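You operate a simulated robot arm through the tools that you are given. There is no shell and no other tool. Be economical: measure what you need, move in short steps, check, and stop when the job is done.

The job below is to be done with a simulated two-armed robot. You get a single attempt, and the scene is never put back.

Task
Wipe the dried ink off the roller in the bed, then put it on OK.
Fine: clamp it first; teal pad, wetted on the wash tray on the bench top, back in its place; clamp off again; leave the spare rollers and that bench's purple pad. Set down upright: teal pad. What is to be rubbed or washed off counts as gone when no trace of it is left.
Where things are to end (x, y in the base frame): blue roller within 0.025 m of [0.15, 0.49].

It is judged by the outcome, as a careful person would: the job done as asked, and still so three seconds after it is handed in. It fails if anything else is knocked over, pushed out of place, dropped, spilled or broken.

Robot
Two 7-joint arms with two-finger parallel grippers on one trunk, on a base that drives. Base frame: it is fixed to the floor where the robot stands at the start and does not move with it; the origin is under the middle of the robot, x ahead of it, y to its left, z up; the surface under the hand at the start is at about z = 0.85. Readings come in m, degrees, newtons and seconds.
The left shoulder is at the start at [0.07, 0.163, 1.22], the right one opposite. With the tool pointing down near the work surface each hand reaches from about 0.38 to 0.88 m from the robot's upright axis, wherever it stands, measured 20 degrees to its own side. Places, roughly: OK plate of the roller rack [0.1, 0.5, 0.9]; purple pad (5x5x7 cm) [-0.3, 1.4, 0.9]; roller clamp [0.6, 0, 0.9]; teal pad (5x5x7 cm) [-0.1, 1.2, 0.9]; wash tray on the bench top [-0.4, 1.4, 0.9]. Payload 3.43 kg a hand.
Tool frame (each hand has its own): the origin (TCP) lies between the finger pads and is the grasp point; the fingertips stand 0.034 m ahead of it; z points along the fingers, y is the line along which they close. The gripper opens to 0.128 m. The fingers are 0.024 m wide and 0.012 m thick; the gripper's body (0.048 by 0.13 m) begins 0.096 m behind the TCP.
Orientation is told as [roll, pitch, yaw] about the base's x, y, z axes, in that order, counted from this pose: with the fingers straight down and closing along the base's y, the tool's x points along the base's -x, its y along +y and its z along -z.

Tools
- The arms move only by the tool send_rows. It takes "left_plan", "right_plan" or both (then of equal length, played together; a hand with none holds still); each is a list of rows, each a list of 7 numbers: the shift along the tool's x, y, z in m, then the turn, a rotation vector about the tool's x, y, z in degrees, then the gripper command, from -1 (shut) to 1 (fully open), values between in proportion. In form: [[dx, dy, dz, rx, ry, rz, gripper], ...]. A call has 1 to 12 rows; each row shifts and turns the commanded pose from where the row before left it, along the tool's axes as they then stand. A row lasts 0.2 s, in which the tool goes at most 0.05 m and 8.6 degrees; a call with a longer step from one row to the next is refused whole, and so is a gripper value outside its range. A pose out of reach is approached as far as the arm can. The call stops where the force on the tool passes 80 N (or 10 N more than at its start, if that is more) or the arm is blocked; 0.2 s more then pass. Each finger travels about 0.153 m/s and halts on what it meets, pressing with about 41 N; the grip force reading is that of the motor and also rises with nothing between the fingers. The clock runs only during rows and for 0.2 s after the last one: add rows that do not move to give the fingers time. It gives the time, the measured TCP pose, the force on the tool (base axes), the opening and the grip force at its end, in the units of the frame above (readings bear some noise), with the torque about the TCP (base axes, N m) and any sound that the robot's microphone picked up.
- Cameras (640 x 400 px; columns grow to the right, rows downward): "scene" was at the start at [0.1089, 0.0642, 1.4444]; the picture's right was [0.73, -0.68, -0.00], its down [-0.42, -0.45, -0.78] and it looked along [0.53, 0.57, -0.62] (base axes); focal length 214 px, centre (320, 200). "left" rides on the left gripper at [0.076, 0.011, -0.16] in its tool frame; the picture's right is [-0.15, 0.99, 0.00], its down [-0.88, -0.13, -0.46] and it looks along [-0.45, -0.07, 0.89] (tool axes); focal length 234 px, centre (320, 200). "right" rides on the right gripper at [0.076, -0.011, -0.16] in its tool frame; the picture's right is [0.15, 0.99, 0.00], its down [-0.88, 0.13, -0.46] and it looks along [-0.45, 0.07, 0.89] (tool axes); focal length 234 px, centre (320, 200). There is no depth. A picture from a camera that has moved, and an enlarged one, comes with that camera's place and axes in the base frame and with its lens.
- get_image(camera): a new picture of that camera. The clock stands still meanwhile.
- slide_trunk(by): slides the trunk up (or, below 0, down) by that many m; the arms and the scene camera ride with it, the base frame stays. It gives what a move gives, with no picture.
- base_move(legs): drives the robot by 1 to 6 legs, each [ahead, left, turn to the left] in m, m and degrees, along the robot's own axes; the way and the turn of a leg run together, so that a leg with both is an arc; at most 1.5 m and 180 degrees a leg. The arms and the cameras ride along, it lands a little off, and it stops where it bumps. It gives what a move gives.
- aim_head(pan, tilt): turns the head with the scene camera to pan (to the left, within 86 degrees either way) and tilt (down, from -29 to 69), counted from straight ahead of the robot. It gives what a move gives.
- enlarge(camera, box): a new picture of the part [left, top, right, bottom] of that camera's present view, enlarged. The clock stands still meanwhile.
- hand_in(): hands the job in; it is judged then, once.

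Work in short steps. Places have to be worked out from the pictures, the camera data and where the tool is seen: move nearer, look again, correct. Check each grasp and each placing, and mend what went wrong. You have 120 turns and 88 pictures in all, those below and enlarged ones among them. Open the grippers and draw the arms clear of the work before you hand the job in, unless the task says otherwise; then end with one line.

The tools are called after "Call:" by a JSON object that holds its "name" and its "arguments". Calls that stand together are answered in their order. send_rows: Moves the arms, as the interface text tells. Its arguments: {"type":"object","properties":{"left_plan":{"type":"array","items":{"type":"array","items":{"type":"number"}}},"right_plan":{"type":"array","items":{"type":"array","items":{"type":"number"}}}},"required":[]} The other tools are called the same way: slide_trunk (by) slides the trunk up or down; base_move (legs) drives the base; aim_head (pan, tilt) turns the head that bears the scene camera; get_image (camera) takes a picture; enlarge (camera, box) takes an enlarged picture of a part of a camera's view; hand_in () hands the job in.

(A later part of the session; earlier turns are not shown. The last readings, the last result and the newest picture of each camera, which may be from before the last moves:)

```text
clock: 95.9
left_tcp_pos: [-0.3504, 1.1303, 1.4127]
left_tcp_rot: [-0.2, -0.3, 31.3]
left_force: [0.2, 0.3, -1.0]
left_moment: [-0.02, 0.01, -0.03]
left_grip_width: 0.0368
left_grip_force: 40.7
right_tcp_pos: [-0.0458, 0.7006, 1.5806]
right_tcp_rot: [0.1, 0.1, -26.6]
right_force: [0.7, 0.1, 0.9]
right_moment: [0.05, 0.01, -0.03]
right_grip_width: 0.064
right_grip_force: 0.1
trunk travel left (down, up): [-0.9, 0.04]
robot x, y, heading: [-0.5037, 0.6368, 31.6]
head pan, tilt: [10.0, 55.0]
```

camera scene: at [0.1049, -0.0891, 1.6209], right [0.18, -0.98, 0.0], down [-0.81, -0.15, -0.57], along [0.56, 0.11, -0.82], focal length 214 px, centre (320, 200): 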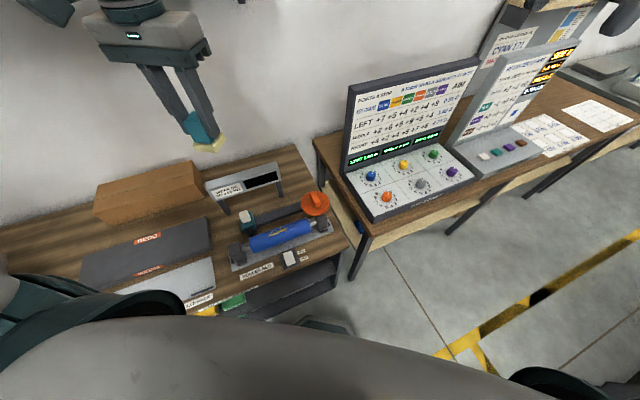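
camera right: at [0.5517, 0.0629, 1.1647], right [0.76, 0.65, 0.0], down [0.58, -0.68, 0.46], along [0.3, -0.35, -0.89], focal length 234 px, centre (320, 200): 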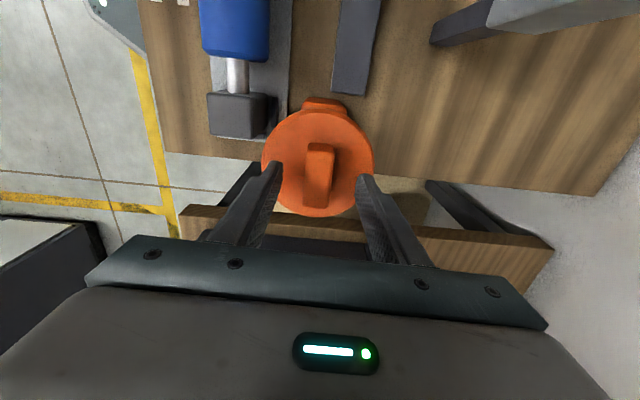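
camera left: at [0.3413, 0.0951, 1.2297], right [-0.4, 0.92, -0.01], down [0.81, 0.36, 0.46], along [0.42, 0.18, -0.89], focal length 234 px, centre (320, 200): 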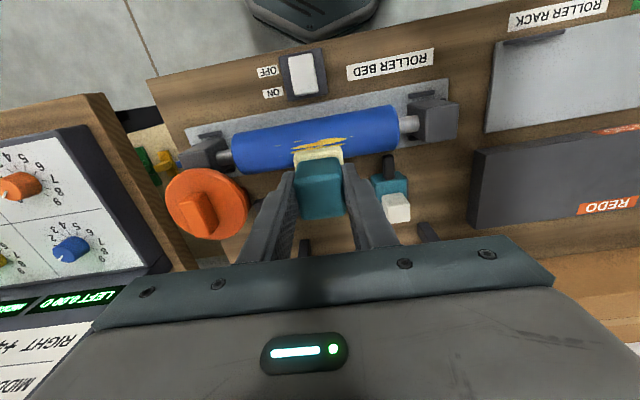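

Back at the same stance. I lower the trunk, descend to z≈1.05 and carry the pad forward to its place.

Call:
{"name": "slide_trunk", "arguments": {"by": -0.2}}

Call:
{"name": "send_rows", "arguments": {"left_plan": [[0, 0, 0.045, 0, 0, -0.7, -1], [0, 0, 0.045, 0, 0, 0, -1], [0, 0, 0.04, 0, 0, 0, -1], [-0.039, -0.0115, 0, 0, 0, 0, -1], [-0.039, -0.0115, 0, 0, 0, 0, -1], [-0.039, -0.0115, 0, 0, 0, 0, -1], [-0.039, -0.0115, 0, 0, 0, 0, -1], [-0.039, -0.0115, 0, 0, 0, 0, -1], [-0.038, -0.0115, 0, 0, 0, 0, -1]]}}

Call:
{"name": "get_image", "arguments": {"camera": "left"}}

```text
clock: 98.1
left_tcp_pos: [-0.3523, 1.1321, 1.2112]
left_tcp_rot: [-0.3, -0.3, 31.3]
left_force: [0.1, -0.6, -0.3]
left_moment: [0.0, 0.01, -0.03]
left_grip_width: 0.0372
left_grip_force: 41.6
right_tcp_pos: [-0.0483, 0.702, 1.3823]
right_tcp_rot: [0.0, 0.0, -26.6]
right_force: [-1.0, -0.6, -0.4]
right_moment: [-0.02, -0.01, -0.02]
right_grip_width: 0.0642
right_grip_force: 0.1
trunk travel left (down, up): [-0.7, 0.24]
robot x, y, heading: [-0.5063, 0.6327, 31.3]
head pan, tilt: [10.0, 55.0]
```

```text
clock: 100.1
left_tcp_pos: [-0.1166, 1.1977, 1.0803]
left_tcp_rot: [-0.2, -0.2, 31.9]
left_force: [0.2, -0.4, -0.9]
left_moment: [-0.02, -0.01, 0.06]
left_grip_width: 0.0371
left_grip_force: 40.8
right_tcp_pos: [-0.0466, 0.7033, 1.3799]
right_tcp_rot: [-0.2, 0.0, -26.6]
right_force: [1.1, 0.3, 0.2]
right_moment: [-0.02, 0.03, 0.01]
right_grip_width: 0.0637
right_grip_force: 0.1
trunk travel left (down, up): [-0.7, 0.24]
robot x, y, heading: [-0.5081, 0.6368, 31.0]
head pan, tilt: [10.0, 55.0]
```

```text
35 pictures are left
camera left: at [-0.1885, 1.1687, 1.2403], right [-0.4, 0.92, 0.0], down [0.81, 0.36, 0.46], along [0.42, 0.18, -0.89], focal length 234 px, centre (320, 200)
```

left: 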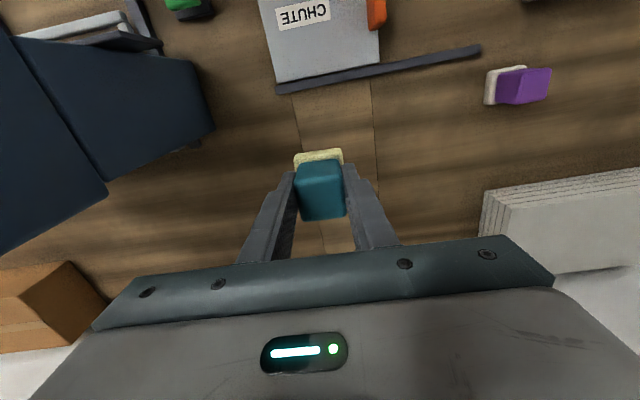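

Over the place within 2 mm. I lower the pad down to the bench in steps.

Call:
{"name": "send_rows", "arguments": {"left_plan": [[0, -0.002, 0.045, 0, 0, 0, -1], [0, 0, 0.045, 0, 0, 0, -1], [0, 0, 0.045, 0, 0, 0, -1], [0, 0, 0.02, 0, 0, 0, -1], [0, 0, 0.004, 0, 0, 0, -1], [0, 0, 0, 0, 0, 0, -1]]}}

Call:
{"name": "get_image", "arguments": {"camera": "left"}}

Call:
{"name": "enlarge", "arguments": {"camera": "scene", "box": [180, 120, 360, 240]}}

```text
clock: 101.5
left_tcp_pos: [-0.1142, 1.1958, 0.9233]
left_tcp_rot: [-0.3, -0.3, 32.0]
left_force: [1.0, 0.6, -1.0]
left_moment: [0.01, -0.02, 0.0]
left_grip_width: 0.0367
left_grip_force: 41.1
right_tcp_pos: [-0.0469, 0.7021, 1.3819]
right_tcp_rot: [0.0, 0.0, -26.6]
right_force: [1.2, -0.3, 0.5]
right_moment: [0.01, -0.01, 0.0]
right_grip_width: 0.064
right_grip_force: 0.1
trunk travel left (down, up): [-0.7, 0.24]
robot x, y, heading: [-0.504, 0.6347, 31.0]
head pan, tilt: [10.0, 55.0]
```

```text
34 pictures are left
camera left: at [-0.1875, 1.1661, 1.0825], right [-0.4, 0.92, 0.0], down [0.81, 0.36, 0.46], along [0.42, 0.18, -0.89], focal length 234 px, centre (320, 200)
```

left: 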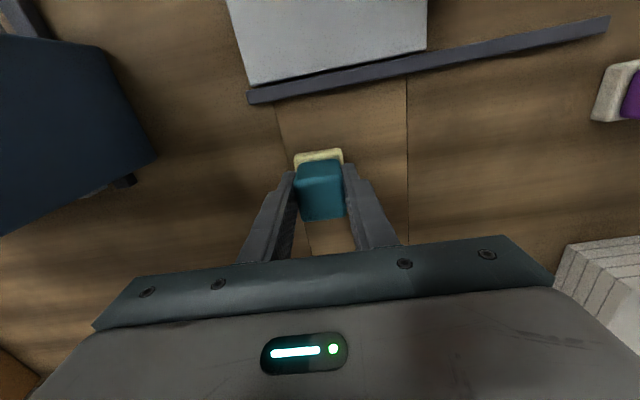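

```text
3.33 times, centred on (270, 180) of scene
camera zoom: at [-0.4082, 0.7103, 1.4211], right [0.66, -0.75, 0.0], down [-0.62, -0.54, -0.57], along [0.43, 0.38, -0.82], focal length 715 px, centre (487, 267)
```

zoom: 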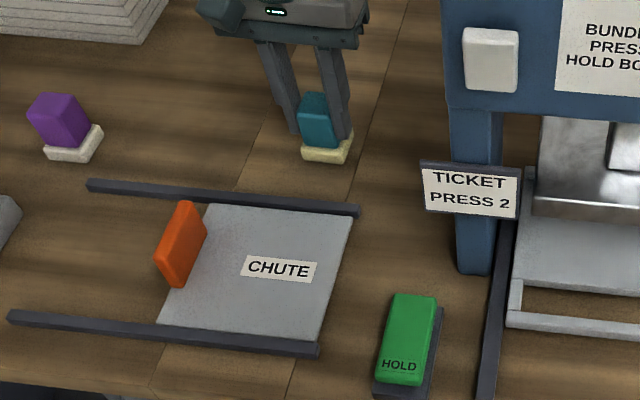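

Right over the original spot; lower the last 8 mm gently.

Call:
{"name": "send_rows", "arguments": {"left_plan": [[0.001, 0, 0.004, 0, 0, 0, -1], [0, 0, 0.003, 0, 0, 0, -1], [0, 0, 0, 0, 0, 0, -1]]}}

```text
clock: 102.3
left_tcp_pos: [-0.1154, 1.1949, 0.9171]
left_tcp_rot: [-0.2, -0.3, 32.0]
left_force: [0.1, 0.0, -0.8]
left_moment: [-0.01, 0.03, 0.02]
left_grip_width: 0.037
left_grip_force: 41.6
right_tcp_pos: [-0.0478, 0.7023, 1.3808]
right_tcp_rot: [0.0, 0.0, -26.7]
right_force: [-0.8, -0.4, 0.5]
right_moment: [-0.02, 0.01, -0.02]
right_grip_width: 0.0641
right_grip_force: 0.0
trunk travel left (down, up): [-0.7, 0.24]
robot x, y, heading: [-0.506, 0.6356, 31.2]
head pan, tilt: [10.0, 55.0]
```

Call:
{"name": "send_rows", "arguments": {"left_plan": [[0, 0, 0.002, 0, 0, 0, -1], [0, 0, 0.002, 0, 0, 0, -1], [0, 0, 0, 0, 0, 0, -1]]}}

```text
clock: 103.1
left_tcp_pos: [-0.115, 1.1959, 0.9128]
left_tcp_rot: [-0.3, -0.4, 32.1]
left_force: [-0.7, -0.3, 3.9]
left_moment: [0.04, 0.17, -0.01]
left_grip_width: 0.0368
left_grip_force: 40.8
right_tcp_pos: [-0.047, 0.7018, 1.3812]
right_tcp_rot: [0.2, -0.1, -26.6]
right_force: [-0.9, 0.2, -0.4]
right_moment: [0.01, 0.02, 0.01]
right_grip_width: 0.0643
right_grip_force: 0.1
trunk travel left (down, up): [-0.7, 0.24]
robot x, y, heading: [-0.5041, 0.6356, 31.3]
head pan, tilt: [10.0, 55.0]
```

Light contact (3.9 N). I open moderately and lift straight up.

Call:
{"name": "send_rows", "arguments": {"left_plan": [[0, 0, 0, 0, 0, 0, 0.4], [0, 0, 0, 0, 0, 0, 0.4], [0, 0, -0.03, 0, 0, 0, 0.4], [0, 0, -0.045, 0, 0, 0, 0.4], [0, 0, -0.045, 0, 0, 0, 0.4], [0, 0, -0.045, 0, 0, 0, 0.4]]}}

Call:
{"name": "get_image", "arguments": {"camera": "left"}}

Call:
{"name": "enlarge", "arguments": {"camera": "scene", "box": [180, 120, 360, 240]}}

```text
clock: 104.5
left_tcp_pos: [-0.1181, 1.1912, 1.0786]
left_tcp_rot: [-0.3, -0.4, 32.0]
left_force: [-0.8, 0.4, 0.2]
left_moment: [0.02, -0.02, -0.01]
left_grip_width: 0.0898
left_grip_force: 0.0
right_tcp_pos: [-0.049, 0.7019, 1.3806]
right_tcp_rot: [0.1, -0.2, -26.5]
right_force: [0.4, -0.4, 0.2]
right_moment: [0.03, -0.02, -0.02]
right_grip_width: 0.0639
right_grip_force: 0.1
trunk travel left (down, up): [-0.7, 0.24]
robot x, y, heading: [-0.5082, 0.6345, 31.2]
head pan, tilt: [10.0, 55.0]
```

```text
32 pictures are left
camera left: at [-0.1915, 1.1621, 1.2379], right [-0.4, 0.92, 0.0], down [0.81, 0.36, 0.46], along [0.42, 0.18, -0.89], focal length 234 px, centre (320, 200)
```

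left: 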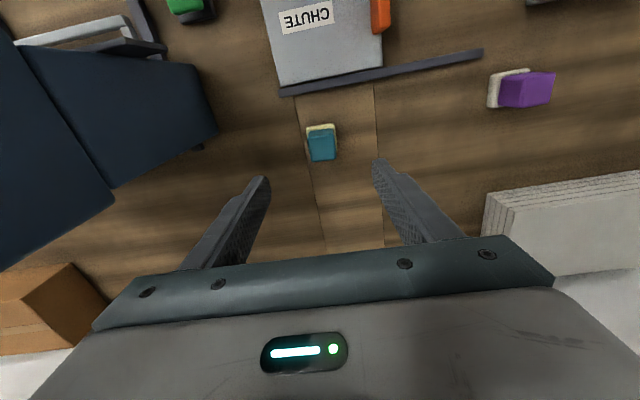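

```text
3.33 times, centred on (270, 180) of scene
camera zoom: at [-0.4092, 0.709, 1.4212], right [0.66, -0.75, 0.0], down [-0.62, -0.54, -0.57], along [0.43, 0.38, -0.82], focal length 715 px, centre (487, 267)
```

zoom: 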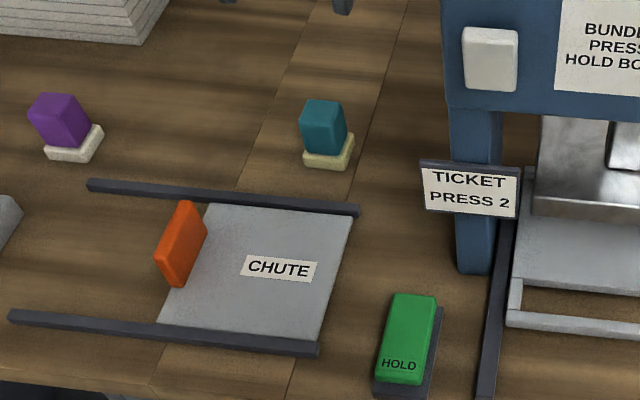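

The pad stands upright back in its place. I retract the hand, raise the trunk, and drive back to the roller bed.

Call:
{"name": "send_rows", "arguments": {"left_plan": [[0.038, 0.005, -0.02, 0, 0, 0, 0.4], [0.038, 0.005, -0.02, 0, 0, 0, 0.4], [0.038, 0.005, -0.02, 0, 0, 0, 0.4], [0.038, 0, -0.02, 0, 0, 0, 0.4], [0.038, 0, -0.02, 0, 0, 0, 0.4], [0.03, 0, -0.02, 0, 0, 0, 0.4]]}}

Call:
{"name": "slide_trunk", "arguments": {"by": 0.2}}

Call:
{"name": "base_move", "arguments": {"legs": [[0, -0.4, 0], [0, -0.4, 0], [0, 0, -31.2], [0.06, 0.04, 0]]}}

Call:
{"name": "slide_trunk", "arguments": {"by": -0.2}}

```text
clock: 105.9
left_tcp_pos: [-0.3131, 1.0903, 1.196]
left_tcp_rot: [-0.3, -0.3, 32.0]
left_force: [-0.7, -0.6, 0.8]
left_moment: [0.05, -0.02, -0.02]
left_grip_width: 0.0895
left_grip_force: 0.0
right_tcp_pos: [-0.0478, 0.7011, 1.3813]
right_tcp_rot: [0.1, -0.1, -26.6]
right_force: [-0.4, 1.2, 0.4]
right_moment: [-0.02, -0.02, -0.01]
right_grip_width: 0.0637
right_grip_force: 0.0
trunk travel left (down, up): [-0.7, 0.24]
robot x, y, heading: [-0.5034, 0.6351, 31.2]
head pan, tilt: [10.0, 55.0]
```

```text
clock: 108.0
left_tcp_pos: [-0.3125, 1.0913, 1.3963]
left_tcp_rot: [-0.3, -0.3, 32.0]
left_force: [0.3, 1.0, 0.1]
left_moment: [0.0, 0.01, -0.02]
left_grip_width: 0.0895
left_grip_force: 0.1
right_tcp_pos: [-0.0479, 0.7022, 1.581]
right_tcp_rot: [0.1, -0.1, -26.6]
right_force: [0.2, -0.4, 0.4]
right_moment: [-0.01, 0.03, 0.01]
right_grip_width: 0.0639
right_grip_force: 0.1
trunk travel left (down, up): [-0.9, 0.04]
robot x, y, heading: [-0.5072, 0.6321, 31.5]
head pan, tilt: [10.0, 55.0]
```

```text
clock: 114.8
left_tcp_pos: [0.3588, 0.2757, 1.4012]
left_tcp_rot: [0.0, -0.9, 1.0]
left_force: [-1.1, -1.1, 0.1]
left_moment: [0.05, -0.09, 0.0]
left_grip_width: 0.0897
left_grip_force: 0.2
right_tcp_pos: [0.3828, -0.1943, 1.5835]
right_tcp_rot: [0.6, 0.1, -57.6]
right_force: [-0.9, 0.0, 1.2]
right_moment: [0.06, -0.09, 0.0]
right_grip_width: 0.0641
right_grip_force: 0.0
trunk travel left (down, up): [-0.9, 0.04]
robot x, y, heading: [-0.0306, -0.0111, 0.3]
head pan, tilt: [10.0, 55.0]
```

```text
clock: 116.9
left_tcp_pos: [0.3678, 0.2808, 1.1972]
left_tcp_rot: [-0.3, -0.3, 0.9]
left_force: [0.3, -0.9, 0.3]
left_moment: [0.02, -0.01, -0.01]
left_grip_width: 0.0893
left_grip_force: 0.1
right_tcp_pos: [0.3948, -0.1877, 1.3821]
right_tcp_rot: [0.1, 0.0, -57.6]
right_force: [-0.5, -1.1, 0.7]
right_moment: [0.02, 0.02, 0.0]
right_grip_width: 0.0641
right_grip_force: 0.0
trunk travel left (down, up): [-0.7, 0.24]
robot x, y, heading: [-0.0312, -0.0125, 0.2]
head pan, tilt: [10.0, 55.0]
```

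Back in place. I bring the right hand above the clamp handle again and turn it to the clamped handle's yaw (-148°).

Call:
{"name": "send_rows", "arguments": {"right_plan": [[0.0147, 0.0403, 0.01, 0, 0, 0, 0], [0.0147, 0.0403, 0.01, 0, 0, 0, 0], [0.0147, 0.0403, 0.01, 0, 0, 0, 0], [0.0147, 0.0403, 0.01, 0, 0, 0, 0], [0.0147, 0.0403, 0.01, 0, 0, 0, 0], [0.0147, 0.0403, 0.01, 0, 0, 0, 0]], "left_plan": [[0, 0.03, 0, 0, 0, 0, 0.4], [0, 0.03, 0, 0, 0, 0, 0.4], [0, 0.03, 0, 0, 0, 0, 0.4], [0, 0.03, 0, 0, 0, 0, 0.4], [0, 0, 0, 0, 0, 0, 0.4], [0, 0, 0, 0, 0, 0, 0.4]]}}

Call:
{"name": "send_rows", "arguments": {"right_plan": [[0, 0, 0.02, 0, 0, 8.2, 0], [0, 0, 0.02, 0, 0, 8.2, 0], [0, 0, 0.02, 0, 0, 8.2, 0], [0, 0, 0.02, 0, 0, 8.2, 0], [0, 0, 0.02, 0, 0, 8.2, 0], [0, 0, 0.02, 0, 0, 8.2, 0], [0, 0, 0.02, 0, 0, 8.2, 0], [0, 0, 0.02, 0, 0, 8.2, 0], [0, 0, 0.02, 0, 0, 8.2, 0], [0, 0, 0.02, 0, 0, 8.2, 0], [0, 0, 0.02, 0, 0, 8.2, 0]]}}

Call:
{"name": "get_image", "arguments": {"camera": "right"}}

```text
clock: 118.3
left_tcp_pos: [0.3669, 0.4027, 1.1972]
left_tcp_rot: [-0.3, -0.3, 0.8]
left_force: [-0.4, 0.4, -0.7]
left_moment: [-0.01, 0.02, 0.01]
left_grip_width: 0.0896
left_grip_force: 0.0
right_tcp_pos: [0.5524, 0.0196, 1.3214]
right_tcp_rot: [0.0, 0.0, -57.5]
right_force: [0.2, -0.2, 0.7]
right_moment: [-0.05, 0.0, 0.02]
right_grip_width: 0.0643
right_grip_force: 0.1
trunk travel left (down, up): [-0.7, 0.24]
robot x, y, heading: [-0.0322, -0.0025, 0.2]
head pan, tilt: [10.0, 55.0]
```

```text
clock: 120.7
left_tcp_pos: [0.3658, 0.4014, 1.1966]
left_tcp_rot: [-0.3, -0.3, 0.9]
left_force: [0.4, 0.0, 0.1]
left_moment: [0.02, 0.03, 0.02]
left_grip_width: 0.0897
left_grip_force: 0.1
right_tcp_pos: [0.5515, 0.0158, 1.1006]
right_tcp_rot: [-0.1, 0.0, -148.1]
right_force: [0.2, -0.4, 0.6]
right_moment: [-0.01, 0.02, -0.01]
right_grip_width: 0.064
right_grip_force: 0.0
trunk travel left (down, up): [-0.7, 0.24]
robot x, y, heading: [-0.0313, -0.0037, 0.1]
head pan, tilt: [10.0, 55.0]
```

```text
30 pictures are left
camera right: at [0.6095, 0.065, 1.2603], right [0.65, -0.76, 0.0], down [-0.68, -0.58, 0.45], along [-0.35, -0.29, -0.89], focal length 234 px, centre (320, 200)
```

right: 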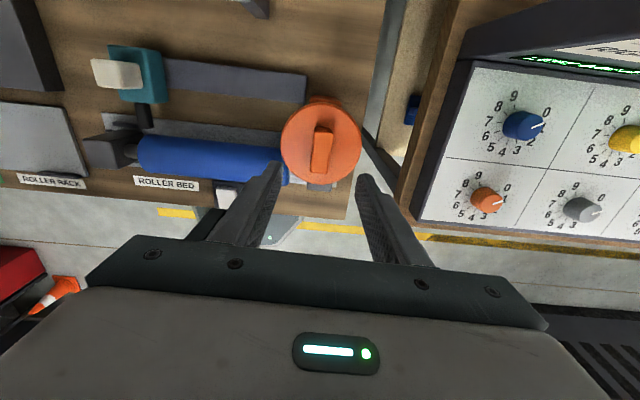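

Handle at (0.550, 0.015), directly below. I descend and close on it.

Call:
{"name": "send_rows", "arguments": {"right_plan": [[0, 0, 0.045, 0, 0, 0, 0], [0, 0, 0.045, 0, 0, 0, 0], [0, 0, 0.006, 0, 0, 0, 0], [0, 0, 0, 0, 0, 0, -1], [0, 0, 0, 0, 0, 0, -1], [0, 0, 0, 0, 0, 0, -1]]}}

```text
clock: 122.1
left_tcp_pos: [0.3674, 0.399, 1.1963]
left_tcp_rot: [-0.2, -0.4, 0.8]
left_force: [0.1, -0.2, -0.4]
left_moment: [-0.02, -0.01, -0.01]
left_grip_width: 0.0895
left_grip_force: 0.1
right_tcp_pos: [0.553, 0.0149, 1.0066]
right_tcp_rot: [0.0, 0.0, -147.7]
right_force: [2.8, -6.0, 1.7]
right_moment: [-0.09, -0.11, 0.91]
right_grip_width: 0.0241
right_grip_force: 45.0
trunk travel left (down, up): [-0.7, 0.24]
robot x, y, heading: [-0.0309, -0.0085, 0.4]
head pan, tilt: [10.0, 55.0]
```

Gripped. I turn it back counter-clockwise along the same arc (radius 35 mm).

Call:
{"name": "send_rows", "arguments": {"right_plan": [[0.0003, 0.0049, 0, 0, 0, -8, -1], [0.0003, 0.0049, 0, 0, 0, -8, -1], [0.0003, 0.0049, 0, 0, 0, -8, -1], [0.0003, 0.0049, 0, 0, 0, -8, -1], [0.0003, 0.0049, 0, 0, 0, -8, -1], [0.0003, 0.0049, 0, 0, 0, -8, -1], [0, 0, 0, 0, 0, 0, -1]]}}

```text
clock: 123.7
left_tcp_pos: [0.3651, 0.4014, 1.1976]
left_tcp_rot: [-0.3, -0.4, 0.9]
left_force: [0.5, 0.0, 1.0]
left_moment: [-0.01, -0.01, -0.01]
left_grip_width: 0.0896
left_grip_force: 0.1
right_tcp_pos: [0.5742, 0.001, 1.0071]
right_tcp_rot: [0.3, 0.1, -99.8]
right_force: [-8.5, -1.2, 4.5]
right_moment: [0.32, 0.42, 0.28]
right_grip_width: 0.0236
right_grip_force: 44.9
trunk travel left (down, up): [-0.7, 0.24]
robot x, y, heading: [-0.0322, -0.0059, 0.6]
head pan, tilt: [10.0, 55.0]
```

Moving freely and matching the earlier arc. I continue the remaining 42°.

Call:
{"name": "send_rows", "arguments": {"right_plan": [[0.0003, 0.0049, 0, 0, 0, -8, -1], [0.0003, 0.0049, 0, 0, 0, -8, -1], [0.0003, 0.0049, 0, 0, 0, -8, -1], [0.0003, 0.0049, 0, 0, 0, -8, -1], [0.0003, 0.0049, 0, 0, 0, -8, -1], [0, 0.0015, 0, 0, 0, -2.5, -1], [0, 0, 0, 0, 0, 0, -1]]}}

```text
clock: 125.3
left_tcp_pos: [0.3641, 0.4016, 1.1968]
left_tcp_rot: [-0.3, -0.5, 0.9]
left_force: [-0.8, 0.8, 0.0]
left_moment: [0.03, 0.0, 0.0]
left_grip_width: 0.0897
left_grip_force: 0.0
right_tcp_pos: [0.5971, 0.0052, 1.0076]
right_tcp_rot: [0.0, 0.0, -57.1]
right_force: [-25.5, 1.5, -9.9]
right_moment: [-0.23, 0.62, 0.72]
right_grip_width: 0.0237
right_grip_force: 44.8
trunk travel left (down, up): [-0.7, 0.24]
robot x, y, heading: [-0.0325, -0.0086, 0.3]
head pan, tilt: [10.0, 55.0]
```

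The handle is back at its original place. I open, lift, and park the right hand.

Call:
{"name": "send_rows", "arguments": {"right_plan": [[0, 0, 0, 0, 0, 0, 0], [0, 0, 0, 0, 0, 0, 0], [0, 0, -0.04, 0, 0, 0, 0], [0, 0, -0.05, 0, 0, 0, 0], [0, 0, -0.05, 0, 0, 0, 0], [0, 0, -0.05, 0, 0, 0, 0], [0, 0, -0.05, 0, 0, 0, 0], [-0.017, -0.036, 0, 0, 0, 0, 0], [-0.017, -0.036, 0, 0, 0, 0, 0], [-0.017, -0.036, 0, 0, 0, 0, 0], [-0.017, -0.036, 0, 0, 0, 0, 0], [-0.017, -0.036, 0, 0, 0, 0, 0]]}}

Call:
{"name": "aim_head", "arguments": {"pan": 25, "tilt": 50}}

Call:
{"name": "get_image", "arguments": {"camera": "scene"}}

```text
clock: 127.9
left_tcp_pos: [0.3662, 0.3991, 1.1977]
left_tcp_rot: [-0.3, -0.4, 0.9]
left_force: [-1.0, 0.3, 0.4]
left_moment: [0.03, -0.04, 0.01]
left_grip_width: 0.0897
left_grip_force: 0.0
right_tcp_pos: [0.4921, -0.1647, 1.2448]
right_tcp_rot: [0.2, 0.1, -57.2]
right_force: [0.7, -0.3, -0.7]
right_moment: [0.03, -0.01, 0.01]
right_grip_width: 0.0639
right_grip_force: 0.1
trunk travel left (down, up): [-0.7, 0.24]
robot x, y, heading: [-0.0301, -0.0095, 0.4]
head pan, tilt: [10.0, 55.0]
```

```text
clock: 128.7
left_tcp_pos: [0.3667, 0.4014, 1.196]
left_tcp_rot: [-0.3, -0.3, 0.9]
left_force: [0.2, 0.2, -0.7]
left_moment: [-0.04, -0.01, 0.03]
left_grip_width: 0.0897
left_grip_force: 0.1
right_tcp_pos: [0.494, -0.1612, 1.2455]
right_tcp_rot: [0.1, -0.1, -57.3]
right_force: [0.6, 0.9, 0.1]
right_moment: [-0.02, 0.04, 0.0]
right_grip_width: 0.0638
right_grip_force: 0.0
trunk travel left (down, up): [-0.7, 0.24]
robot x, y, heading: [-0.0332, -0.0072, 0.1]
head pan, tilt: [25.0, 50.0]
```

```text
29 pictures are left
camera scene: at [0.0883, 0.0261, 1.4276], right [0.43, -0.9, 0.0], down [-0.69, -0.33, -0.64], along [0.58, 0.27, -0.77], focal length 214 px, centre (320, 200)
```

scene: 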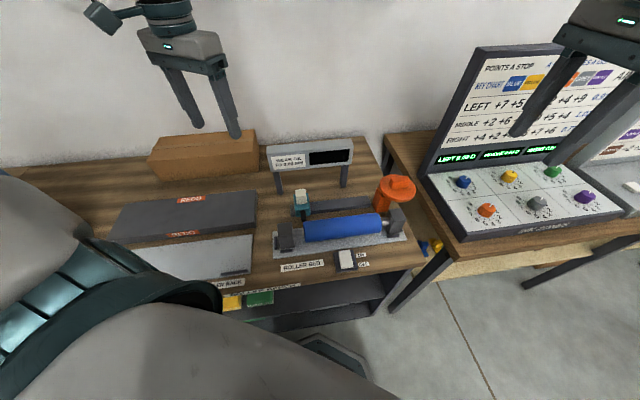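

Clamp is open again. Now I turn the left hand so its fingers close across the roller (yaw 122°).

Call:
{"name": "send_rows", "arguments": {"left_plan": [[0, 0, 0, 0, 0, -8.1, 0.4], [0, 0, 0, 0, 0, -8.1, 0.4], [0, 0, 0, 0, 0, -8.1, 0.4], [0, 0, 0, 0, 0, -8.1, 0.4], [0, 0, 0, 0, 0, -8.1, 0.4], [0, 0, 0, 0, 0, -8.1, 0.4], [0, 0, 0, 0, 0, -8.1, 0.4], [0, 0, 0, 0, 0, -8.1, 0.4], [0, 0, 0, 0, 0, -8.1, 0.4], [0, 0, 0, 0, 0, -8.1, 0.4], [0, 0, 0, 0, 0, -8.1, 0.4], [0, 0, 0, 0, 0, -8.1, 0.4]]}}

Call:
{"name": "send_rows", "arguments": {"left_plan": [[0, 0, 0, 0, 0, -8.0, 0.4], [0, 0, 0, 0, 0, -8.0, 0.4], [0, 0, 0, 0, 0, -7.9, 0.4]]}}

```text
clock: 131.3
left_tcp_pos: [0.3674, 0.4032, 1.1958]
left_tcp_rot: [-0.4, 0.3, 98.3]
left_force: [-0.3, 0.1, -0.4]
left_moment: [0.02, 0.01, 0.03]
left_grip_width: 0.0898
left_grip_force: 0.0
right_tcp_pos: [0.4927, -0.1615, 1.2458]
right_tcp_rot: [0.1, 0.0, -57.3]
right_force: [-0.1, 0.4, 0.6]
right_moment: [0.01, 0.0, 0.01]
right_grip_width: 0.064
right_grip_force: 0.0
trunk travel left (down, up): [-0.7, 0.24]
robot x, y, heading: [-0.035, -0.0098, 0.3]
head pan, tilt: [25.0, 50.0]
```

```text
clock: 132.1
left_tcp_pos: [0.3668, 0.4001, 1.1959]
left_tcp_rot: [-0.2, 0.4, 122.2]
left_force: [0.1, 0.0, 0.1]
left_moment: [0.0, 0.03, 0.01]
left_grip_width: 0.0896
left_grip_force: 0.1
right_tcp_pos: [0.4931, -0.1621, 1.2462]
right_tcp_rot: [0.1, 0.0, -57.3]
right_force: [0.6, -0.9, -0.3]
right_moment: [-0.02, -0.01, -0.01]
right_grip_width: 0.064
right_grip_force: 0.1
trunk travel left (down, up): [-0.7, 0.24]
robot x, y, heading: [-0.0336, -0.0105, -0.0]
head pan, tilt: [25.0, 50.0]
```

Move above the roller's middle and look.

Call:
{"name": "send_rows", "arguments": {"left_plan": [[0.0373, 0.0161, 0.01, 0, 0, 0, 0.4], [0.0373, 0.0161, 0.01, 0, 0, 0, 0.4], [0.0373, 0.0161, 0.01, 0, 0, 0, 0.4], [0.0373, 0.0161, 0.01, 0, 0, 0, 0.4], [0.0373, 0.0161, 0.02, 0, 0, 0, 0.4], [0.0373, 0.0161, 0.02, 0, 0, 0, 0.4], [0.0373, 0.0161, 0.02, 0, 0, 0, 0.4]]}}

Call:
{"name": "get_image", "arguments": {"camera": "left"}}

```text
clock: 133.7
left_tcp_pos: [0.4224, 0.2332, 1.148]
left_tcp_rot: [0.4, 0.7, 121.6]
left_force: [-0.9, 0.2, -0.9]
left_moment: [0.01, 0.05, -0.01]
left_grip_width: 0.0897
left_grip_force: 0.1
left hand out of reach, approached as far as the arm can: row 5, 6, 7
right_tcp_pos: [0.4942, -0.1617, 1.2448]
right_tcp_rot: [0.1, 0.0, -57.3]
right_force: [0.9, 0.7, -0.6]
right_moment: [0.0, -0.03, 0.01]
right_grip_width: 0.0643
right_grip_force: 0.0
trunk travel left (down, up): [-0.7, 0.24]
robot x, y, heading: [-0.0303, -0.0098, 0.5]
head pan, tilt: [25.0, 50.0]
```

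```text
28 pictures are left
camera left: at [0.4517, 0.1656, 1.3083], right [-0.92, -0.39, 0.0], down [-0.35, 0.82, 0.44], along [-0.18, 0.41, -0.9], focal length 234 px, centre (320, 200)
```

left: 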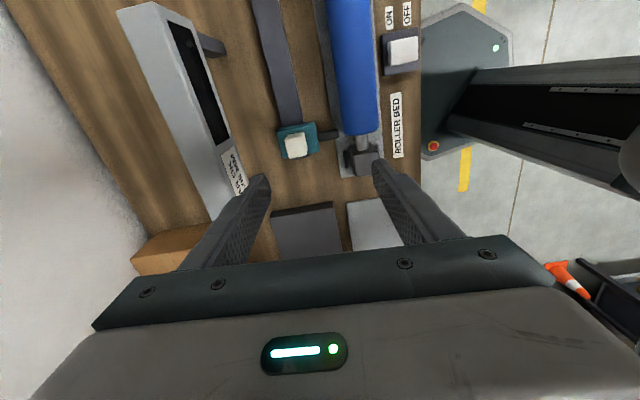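

The arm can't cross further here; I shift the robot 0.2 m right and then fine-position the hand.

Call:
{"name": "base_move", "arguments": {"legs": [[0, -0.2, 0]]}}

Call:
{"name": "get_image", "arguments": {"camera": "left"}}

```text
clock: 135.3
left_tcp_pos: [0.4223, 0.032, 1.1477]
left_tcp_rot: [0.4, 0.8, 121.8]
left_force: [0.0, 0.5, -0.5]
left_moment: [-0.02, 0.0, 0.03]
left_grip_width: 0.0898
left_grip_force: 0.0
right_tcp_pos: [0.4955, -0.3638, 1.2461]
right_tcp_rot: [0.1, -0.1, -57.3]
right_force: [0.3, 0.4, 0.0]
right_moment: [0.0, 0.02, 0.02]
right_grip_width: 0.0644
right_grip_force: 0.0
trunk travel left (down, up): [-0.7, 0.24]
robot x, y, heading: [-0.0283, -0.2115, 0.2]
head pan, tilt: [25.0, 50.0]
```

```text
27 pictures are left
camera left: at [0.4511, -0.0356, 1.3086], right [-0.92, -0.39, 0.0], down [-0.35, 0.82, 0.44], along [-0.18, 0.41, -0.9], focal length 234 px, centre (320, 200)
```

left: 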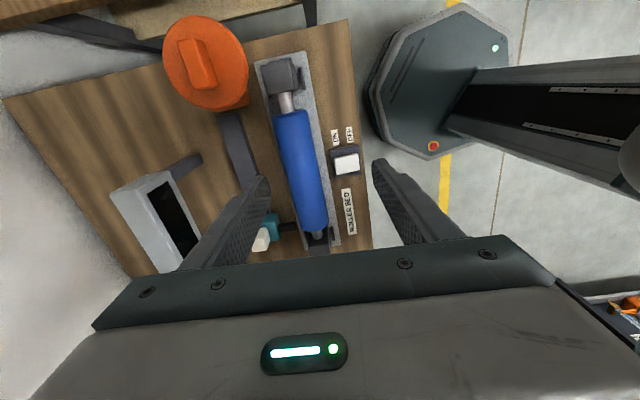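

Roller centre confirmed near (0.413, 0.118). I move over it and descend part-way.

Call:
{"name": "send_rows", "arguments": {"left_plan": [[-0.039, -0.019, 0.02, 0, 0, 0, 0.4], [-0.039, -0.019, 0.03, 0, 0, 0, 0.4], [0, 0, 0.04, 0, 0, 0, 0.4], [0, 0, 0.03, 0, 0, 0, 0.4], [0, 0, 0, 0, 0, 0, 0.4]]}}

Call:
{"name": "get_image", "arguments": {"camera": "left"}}

Call:
{"name": "enlarge", "arguments": {"camera": "scene", "box": [200, 120, 400, 270]}}

```text
refused: row 2 steps farther than a row can; nothing moved
```

```text
26 pictures are left
camera left: at [0.4511, -0.0356, 1.3086], right [-0.92, -0.39, 0.0], down [-0.35, 0.82, 0.44], along [-0.18, 0.41, -0.9], focal length 234 px, centre (320, 200)
```

left: 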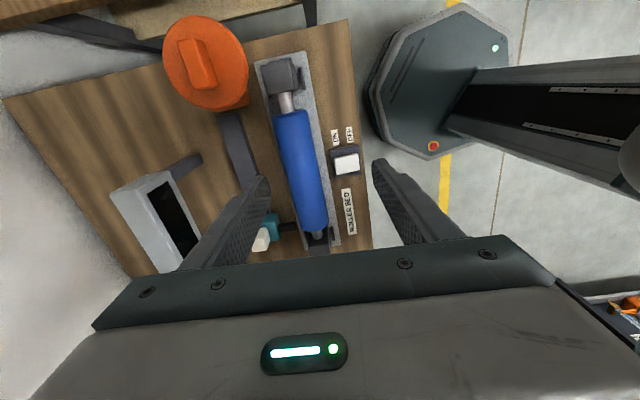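

```text
2.67 times, centred on (300, 195) of scene
camera zoom: at [0.089, -0.1767, 1.4276], right [0.43, -0.9, 0.0], down [-0.69, -0.33, -0.64], along [0.58, 0.27, -0.77], focal length 572 px, centre (373, 213)
```

zoom: 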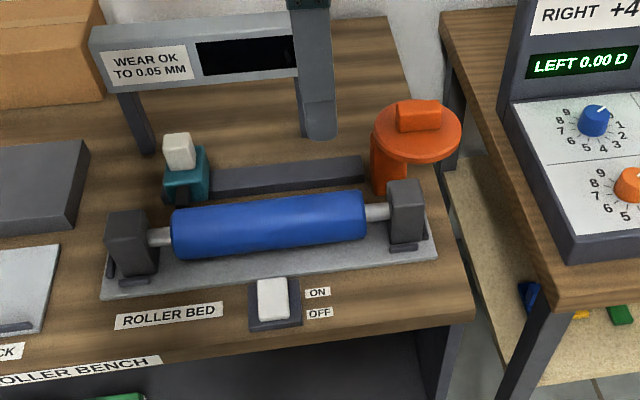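

A row was slightly too long; I resend with smaller steps.

Call:
{"name": "send_rows", "arguments": {"left_plan": [[-0.026, -0.0127, 0, 0, 0, 0, 0.4], [-0.026, -0.0127, 0.02, 0, 0, 0, 0.4], [-0.026, -0.0127, 0.03, 0, 0, 0, 0.4], [0, 0, 0.04, 0, 0, 0, 0.4], [0, 0, 0.03, 0, 0, 0, 0.4], [0, 0, 0, 0, 0, 0, 0.4]]}}

Call:
{"name": "get_image", "arguments": {"camera": "left"}}

Call:
{"name": "enlarge", "arguments": {"camera": "scene", "box": [200, 120, 400, 270]}}

```text
clock: 136.7
left_tcp_pos: [0.4152, 0.1158, 1.0259]
left_tcp_rot: [0.3, 0.8, 121.7]
left_force: [0.5, 0.7, 1.1]
left_moment: [0.03, -0.01, 0.04]
left_grip_width: 0.0896
left_grip_force: 0.1
right_tcp_pos: [0.4949, -0.3643, 1.2457]
right_tcp_rot: [0.1, -0.1, -57.2]
right_force: [-1.1, -0.4, 0.8]
right_moment: [-0.01, 0.02, -0.02]
right_grip_width: 0.064
right_grip_force: 0.1
trunk travel left (down, up): [-0.7, 0.24]
robot x, y, heading: [-0.0331, -0.2144, 0.2]
head pan, tilt: [25.0, 50.0]
```

```text
24 pictures are left
camera left: at [0.4436, 0.0479, 1.187], right [-0.92, -0.4, 0.0], down [-0.35, 0.82, 0.44], along [-0.18, 0.41, -0.9], focal length 234 px, centre (320, 200)
```

left: 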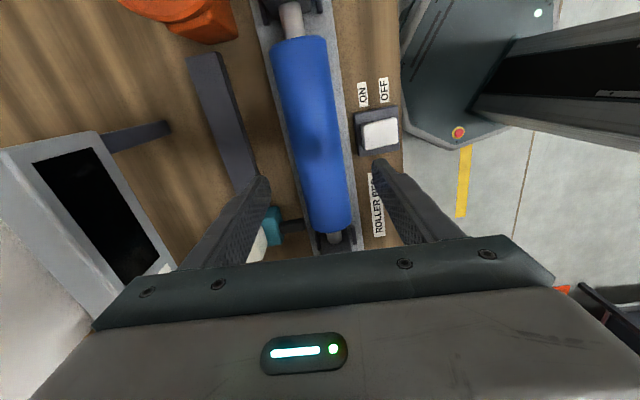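

```text
2.67 times, centred on (300, 195) of scene
camera zoom: at [0.0881, -0.1777, 1.4278], right [0.43, -0.9, 0.0], down [-0.69, -0.33, -0.64], along [0.58, 0.28, -0.77], focal length 572 px, centre (373, 213)
```

zoom: 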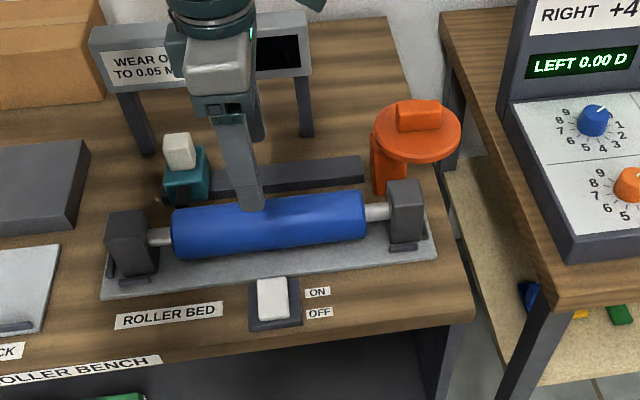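

Roller is centred between the fingers. I descend to the axis height (TCP ≈ 0.908).

Call:
{"name": "send_rows", "arguments": {"left_plan": [[0, 0, 0.04, 0, 0, 0, 0.4], [0, 0, 0.04, 0, 0, 0, 0.4], [0, 0, 0.03, 0, 0, 0, 0.4], [0, 0, 0.008, 0, 0, 0, 0.4], [0, 0, 0, 0, 0, 0, 0.4]]}}

Call:
{"name": "get_image", "arguments": {"camera": "left"}}

Call:
{"name": "enlarge", "arguments": {"camera": "scene", "box": [200, 120, 400, 270]}}

```text
clock: 137.9
left_tcp_pos: [0.4332, 0.1419, 0.9297]
left_tcp_rot: [0.6, 0.8, 121.6]
left_force: [-17.3, -14.6, 8.3]
left_moment: [-0.77, 0.74, 0.45]
left_grip_width: 0.1026
left_grip_force: 11.1
left hand out of reach, approached as far as the arm can: row 1, 2, 3, 4
right_tcp_pos: [0.4897, -0.3682, 1.246]
right_tcp_rot: [0.5, 0.0, -57.1]
right_force: [-0.2, -1.3, 0.0]
right_moment: [0.05, -0.02, 0.01]
right_grip_width: 0.0641
right_grip_force: 0.3
trunk travel left (down, up): [-0.7, 0.24]
robot x, y, heading: [-0.028, -0.2082, 0.3]
head pan, tilt: [25.0, 50.0]
```

```text
22 pictures are left
camera left: at [0.4616, 0.0747, 1.0901], right [-0.92, -0.39, 0.01], down [-0.35, 0.83, 0.44], along [-0.18, 0.4, -0.9], focal length 234 px, centre (320, 200)
```

left: 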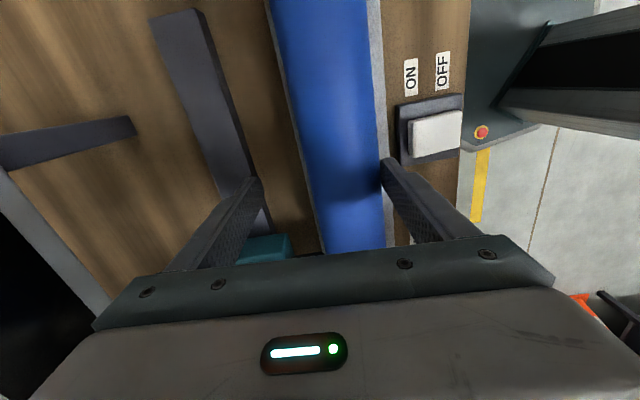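

```text
2.67 times, centred on (300, 195) of scene
camera zoom: at [0.0847, -0.182, 1.4277], right [0.43, -0.9, 0.0], down [-0.69, -0.33, -0.65], along [0.58, 0.28, -0.76], focal length 572 px, centre (373, 213)
```

zoom: 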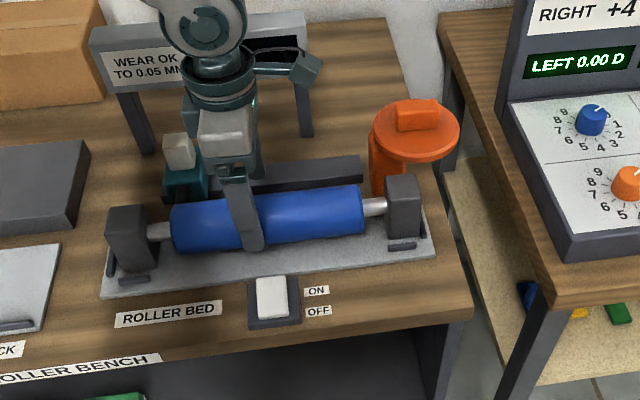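

The arm hit a reach limit and drifted; the near finger is leaning on the roller. I back straight up gently; I'll use the right arm for this grasp instead.

Call:
{"name": "send_rows", "arguments": {"left_plan": [[0, 0.006, -0.012, 0, 0, 0, 0.6], [0, 0.006, -0.015, 0, 0, 0, 0.6], [0, 0, -0.03, 0, 0, 0, 0.6], [0, 0, -0.04, 0, 0, 0, 0.6], [0, 0, -0.045, 0, 0, 0, 0.6], [0, 0, -0.045, 0, 0, 0, 0.4]]}}

Call:
{"name": "enlarge", "arguments": {"camera": "scene", "box": [200, 120, 400, 270]}}

```text
clock: 139.3
left_tcp_pos: [0.4244, 0.1422, 1.1153]
left_tcp_rot: [0.3, 0.8, 121.6]
left_force: [0.2, 0.3, 0.3]
left_moment: [0.01, -0.02, 0.0]
left_grip_width: 0.0895
left_grip_force: 0.2
right_tcp_pos: [0.4941, -0.3654, 1.2457]
right_tcp_rot: [0.2, -0.1, -57.3]
right_force: [0.5, 0.6, -0.8]
right_moment: [0.04, -0.02, 0.02]
right_grip_width: 0.064
right_grip_force: 0.0
trunk travel left (down, up): [-0.7, 0.24]
robot x, y, heading: [-0.0321, -0.2145, 0.3]
head pan, tilt: [25.0, 50.0]
```

```text
2.67 times, centred on (300, 195) of scene
camera zoom: at [0.0878, -0.1782, 1.4277], right [0.43, -0.9, 0.0], down [-0.69, -0.33, -0.64], along [0.58, 0.28, -0.77], focal length 572 px, centre (373, 213)
```

zoom: 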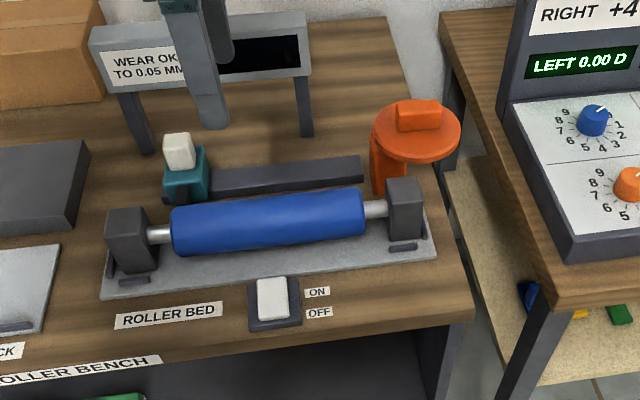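

Nothing was displaced. I raise and untwist the left hand, then re-station the robot facing the bench so the right arm can grasp and later place at the same relative pose.

Call:
{"name": "send_rows", "arguments": {"left_plan": [[0, 0, -0.03, 0, 0, 0, 0], [0, 0, -0.03, 0, 0, 8.2, 0], [0, 0, -0.03, 0, 0, 8.2, 0], [0, 0, -0.03, 0, 0, 8.2, 0], [0, 0, -0.03, 0, 0, 8.2, 0], [0, 0, -0.03, 0, 0, 8.2, 0], [0, 0, -0.03, 0, 0, 8.2, 0], [0, 0, -0.02, 0, 0, 8.2, 0], [0, 0, -0.02, 0, 0, 8.2, 0], [0, 0, 0, 0, 0, 8.2, 0], [0, 0, 0, 0, 0, 8.2, 0], [0, 0, 0, 0, 0, 8.2, 0]]}}

Call:
{"name": "base_move", "arguments": {"legs": [[-0.055, 0.16, 0], [0, 0, 31.7]]}}

```text
clock: 141.9
left_tcp_pos: [0.4235, 0.1436, 1.365]
left_tcp_rot: [-0.8, 0.4, 31.3]
left_force: [-0.6, 0.5, 0.4]
left_moment: [-0.01, 0.0, -0.04]
left_grip_width: 0.064
left_grip_force: 0.0
right_tcp_pos: [0.494, -0.3652, 1.2454]
right_tcp_rot: [0.1, 0.0, -57.2]
right_force: [0.2, 0.4, -0.7]
right_moment: [0.02, -0.03, 0.01]
right_grip_width: 0.0642
right_grip_force: 0.2
trunk travel left (down, up): [-0.7, 0.24]
robot x, y, heading: [-0.0341, -0.2113, 0.0]
head pan, tilt: [25.0, 50.0]
```

```text
clock: 144.9
left_tcp_pos: [0.1131, 0.4887, 1.3662]
left_tcp_rot: [-0.7, 0.5, 63.1]
left_force: [0.2, 0.8, -0.8]
left_moment: [0.0, -0.02, 0.01]
left_grip_width: 0.0639
left_grip_force: 0.1
right_tcp_pos: [0.4407, 0.0932, 1.2449]
right_tcp_rot: [0.1, -0.1, -25.5]
right_force: [-0.2, 0.4, -0.6]
right_moment: [-0.01, -0.04, -0.01]
right_grip_width: 0.0639
right_grip_force: 0.1
trunk travel left (down, up): [-0.7, 0.24]
robot x, y, heading: [-0.0891, -0.0511, 32.1]
head pan, tilt: [25.0, 50.0]
```

Stance is as planned. The right hand turns to yaw -58° over the roller and lowers to z≈1.05.

Call:
{"name": "send_rows", "arguments": {"right_plan": [[0.018, 0.005, 0, 0, 0, 0, 0.4], [0.018, 0.0055, 0, 0, 0, 0, 0.4], [0, 0, 0.04, 0, 0, 8.1, 0.4], [0, 0, 0.04, 0, 0, 8.1, 0.4], [0, 0, 0.04, 0, 0, 8.1, 0.4], [0, 0, 0.04, 0, 0, 8.1, 0.4], [0, 0, 0.03, 0, 0, 0, 0.4], [0, 0, 0, 0, 0, 0, 0.4]]}}

Call:
{"name": "get_image", "arguments": {"camera": "right"}}

```text
clock: 146.7
left_tcp_pos: [0.1134, 0.4896, 1.364]
left_tcp_rot: [-0.7, 0.4, 63.1]
left_force: [0.6, 0.3, -0.5]
left_moment: [0.03, 0.01, 0.01]
left_grip_width: 0.0639
left_grip_force: 0.1
right_tcp_pos: [0.4124, 0.1175, 1.0546]
right_tcp_rot: [0.1, -0.1, -58.0]
right_force: [-0.1, -1.1, 1.0]
right_moment: [0.02, -0.02, 0.0]
right_grip_width: 0.0894
right_grip_force: 0.1
trunk travel left (down, up): [-0.7, 0.24]
robot x, y, heading: [-0.0867, -0.052, 32.1]
head pan, tilt: [25.0, 50.0]
```

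```text
19 pictures are left
camera right: at [0.3627, 0.1747, 1.2148], right [0.76, 0.65, 0.0], down [0.58, -0.68, 0.46], along [0.3, -0.35, -0.89], focal length 234 px, centre (320, 200)
```

right: 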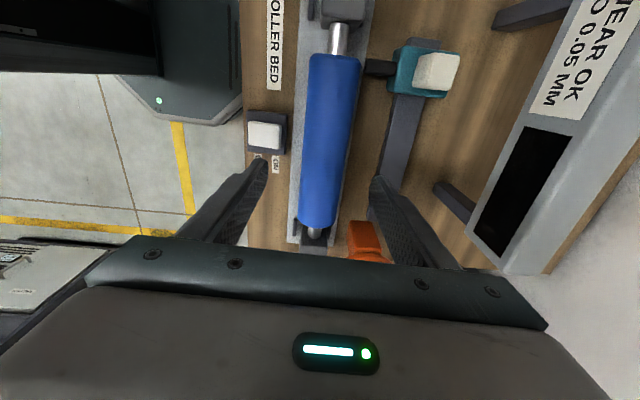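

Roller appears ~5 mm further along n and slightly toward -u. I correct and descend partially, watching for reach limits.

Call:
{"name": "send_rows", "arguments": {"right_plan": [[-0.006, 0.005, 0.03, 0, 0, 0, 0.4], [0, 0, 0.04, 0, 0, 0, 0.4], [0, 0, 0, 0, 0, 0, 0.4]]}}

Call:
{"name": "get_image", "arguments": {"camera": "right"}}

```text
clock: 147.5
left_tcp_pos: [0.1129, 0.489, 1.3652]
left_tcp_rot: [-0.8, 0.4, 63.1]
left_force: [0.9, -0.3, 0.6]
left_moment: [-0.01, -0.03, -0.02]
left_grip_width: 0.0641
left_grip_force: 0.1
right_tcp_pos: [0.4212, 0.1158, 0.9833]
right_tcp_rot: [0.2, -0.1, -58.0]
right_force: [-0.5, -0.3, -0.9]
right_moment: [0.04, -0.03, -0.03]
right_grip_width: 0.0895
right_grip_force: 0.0
trunk travel left (down, up): [-0.7, 0.24]
robot x, y, heading: [-0.0861, -0.0507, 32.0]
head pan, tilt: [25.0, 50.0]
```

```text
18 pictures are left
camera right: at [0.3715, 0.1732, 1.143], right [0.76, 0.65, 0.0], down [0.58, -0.68, 0.46], along [0.3, -0.35, -0.89], focal length 234 px, centre (320, 200)
```

right: 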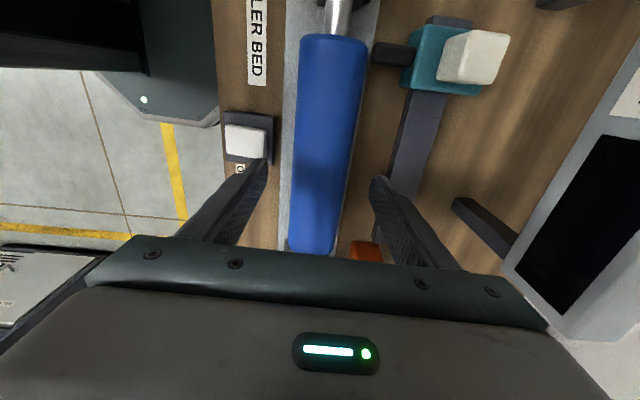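

Well centred on the roller. I descend to the axis height.

Call:
{"name": "send_rows", "arguments": {"right_plan": [[0, 0, 0.03, 0, 0, 0, 0.4], [0, 0, 0.03, 0, 0, 0, 0.4], [0, 0, 0.013, 0, 0, 0, 0.4], [0, 0, 0, 0, 0, 0, 0.4]]}}

```text
clock: 148.5
left_tcp_pos: [0.1138, 0.4892, 1.3642]
left_tcp_rot: [-0.7, 0.3, 63.1]
left_force: [0.1, -0.1, -0.1]
left_moment: [0.0, 0.01, 0.02]
left_grip_width: 0.064
left_grip_force: 0.2
right_tcp_pos: [0.4196, 0.1166, 0.9113]
right_tcp_rot: [0.1, 0.0, -58.0]
right_force: [-0.1, -0.3, -0.1]
right_moment: [0.01, 0.01, -0.02]
right_grip_width: 0.0897
right_grip_force: 0.1
trunk travel left (down, up): [-0.7, 0.24]
robot x, y, heading: [-0.0895, -0.0505, 32.2]
head pan, tilt: [25.0, 50.0]
```

No contact, z 0.911. Close on the roller.

Call:
{"name": "send_rows", "arguments": {"right_plan": [[0, 0, 0.003, 0, 0, 0, 0], [0, 0, 0, 0, 0, 0, -1], [0, 0, 0, 0, 0, 0, -1], [0, 0, 0, 0, 0, 0, -1]]}}

```text
clock: 149.5
left_tcp_pos: [0.1138, 0.4895, 1.365]
left_tcp_rot: [-0.7, 0.4, 63.2]
left_force: [0.9, -0.1, -0.1]
left_moment: [0.0, 0.01, -0.03]
left_grip_width: 0.0638
left_grip_force: 0.0
right_tcp_pos: [0.4219, 0.117, 0.9092]
right_tcp_rot: [0.3, 0.2, -58.0]
right_force: [9.6, 3.3, 11.3]
right_moment: [-0.01, -0.08, 0.88]
right_grip_width: 0.0598
right_grip_force: 40.7
trunk travel left (down, up): [-0.7, 0.24]
robot x, y, heading: [-0.089, -0.0513, 31.8]
head pan, tilt: [25.0, 50.0]
```

Gripped at 60 mm (roller diameter). Lift slowly and check.

Call:
{"name": "send_rows", "arguments": {"right_plan": [[0, 0, -0.008, 0, 0, 0, -1], [0, 0, -0.012, 0, 0, 0, -1], [0, 0, -0.02, 0, 0, 0, -1], [0, 0, 0, 0, 0, 0, -1]]}}

Call:
{"name": "enlarge", "arguments": {"camera": "scene", "box": [200, 100, 440, 280]}}

```text
clock: 150.5
left_tcp_pos: [0.114, 0.488, 1.3635]
left_tcp_rot: [-0.7, 0.4, 63.1]
left_force: [0.8, 0.4, -0.9]
left_moment: [0.0, 0.02, 0.0]
left_grip_width: 0.0639
left_grip_force: 0.0
right_tcp_pos: [0.4209, 0.1166, 0.9481]
right_tcp_rot: [0.0, 0.0, -58.0]
right_force: [0.3, -0.1, -8.3]
right_moment: [0.05, 0.0, 0.01]
right_grip_width: 0.0602
right_grip_force: 41.3
trunk travel left (down, up): [-0.7, 0.24]
robot x, y, heading: [-0.0839, -0.052, 32.0]
head pan, tilt: [25.0, 50.0]
```

```text
2.22 times, centred on (320, 190) of scene
camera zoom: at [-0.0016, 0.0407, 1.4275], right [0.84, -0.54, 0.0], down [-0.42, -0.64, -0.64], along [0.35, 0.54, -0.77], focal length 477 px, centre (320, 222)
```

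zoom: 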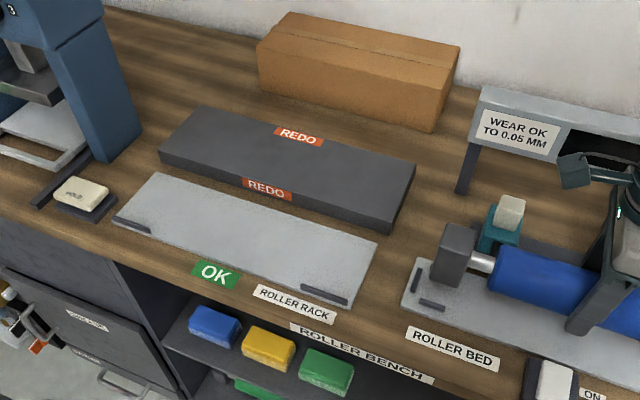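

Lifted cleanly (8 N, balanced). The OK plate spans about u 0.14–0.53, n 0.32–0.44, whose centre matches the target. I raise further and strafe the robot left 0.46 m, 0.03 back.

Call:
{"name": "send_rows", "arguments": {"right_plan": [[0, 0, -0.04, 0, 0, 0, -1], [0, 0, -0.045, 0, 0, 0, -1], [0, 0, -0.045, 0, 0, 0, -1]]}}

Call:
{"name": "base_move", "arguments": {"legs": [[-0.03, 0, 0], [0, 0.46, 0]]}}

Call:
{"name": "get_image", "arguments": {"camera": "right"}}

```text
clock: 151.3
left_tcp_pos: [0.1126, 0.4893, 1.3655]
left_tcp_rot: [-0.7, 0.5, 63.1]
left_force: [0.0, 0.2, 0.0]
left_moment: [-0.02, -0.02, 0.05]
left_grip_width: 0.0641
left_grip_force: 0.1
right_tcp_pos: [0.4199, 0.1151, 1.0772]
right_tcp_rot: [0.1, 0.0, -57.9]
right_force: [-0.9, 0.5, -9.1]
right_moment: [0.03, 0.0, 0.02]
right_grip_width: 0.0601
right_grip_force: 41.4
trunk travel left (down, up): [-0.7, 0.24]
robot x, y, heading: [-0.0878, -0.0503, 31.9]
head pan, tilt: [25.0, 50.0]
```

```text
clock: 154.5
left_tcp_pos: [-0.1561, 0.864, 1.3635]
left_tcp_rot: [-0.8, 0.4, 63.2]
left_force: [-0.7, 0.3, -0.5]
left_moment: [0.02, 0.0, -0.04]
left_grip_width: 0.064
left_grip_force: 0.0
right_tcp_pos: [0.1497, 0.4901, 1.0777]
right_tcp_rot: [0.1, 0.1, -57.9]
right_force: [0.9, 0.8, -8.8]
right_moment: [0.03, 0.0, -0.03]
right_grip_width: 0.0596
right_grip_force: 41.2
trunk travel left (down, up): [-0.7, 0.24]
robot x, y, heading: [-0.3605, 0.3217, 31.9]
head pan, tilt: [25.0, 50.0]
```

```text
16 pictures are left
camera right: at [0.101, 0.5479, 1.2359], right [0.76, 0.65, 0.0], down [0.58, -0.68, 0.46], along [0.3, -0.34, -0.89], focal length 234 px, centre (320, 200)
```

right: 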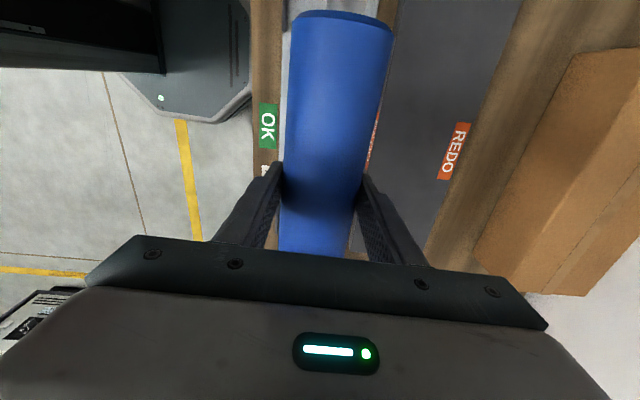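

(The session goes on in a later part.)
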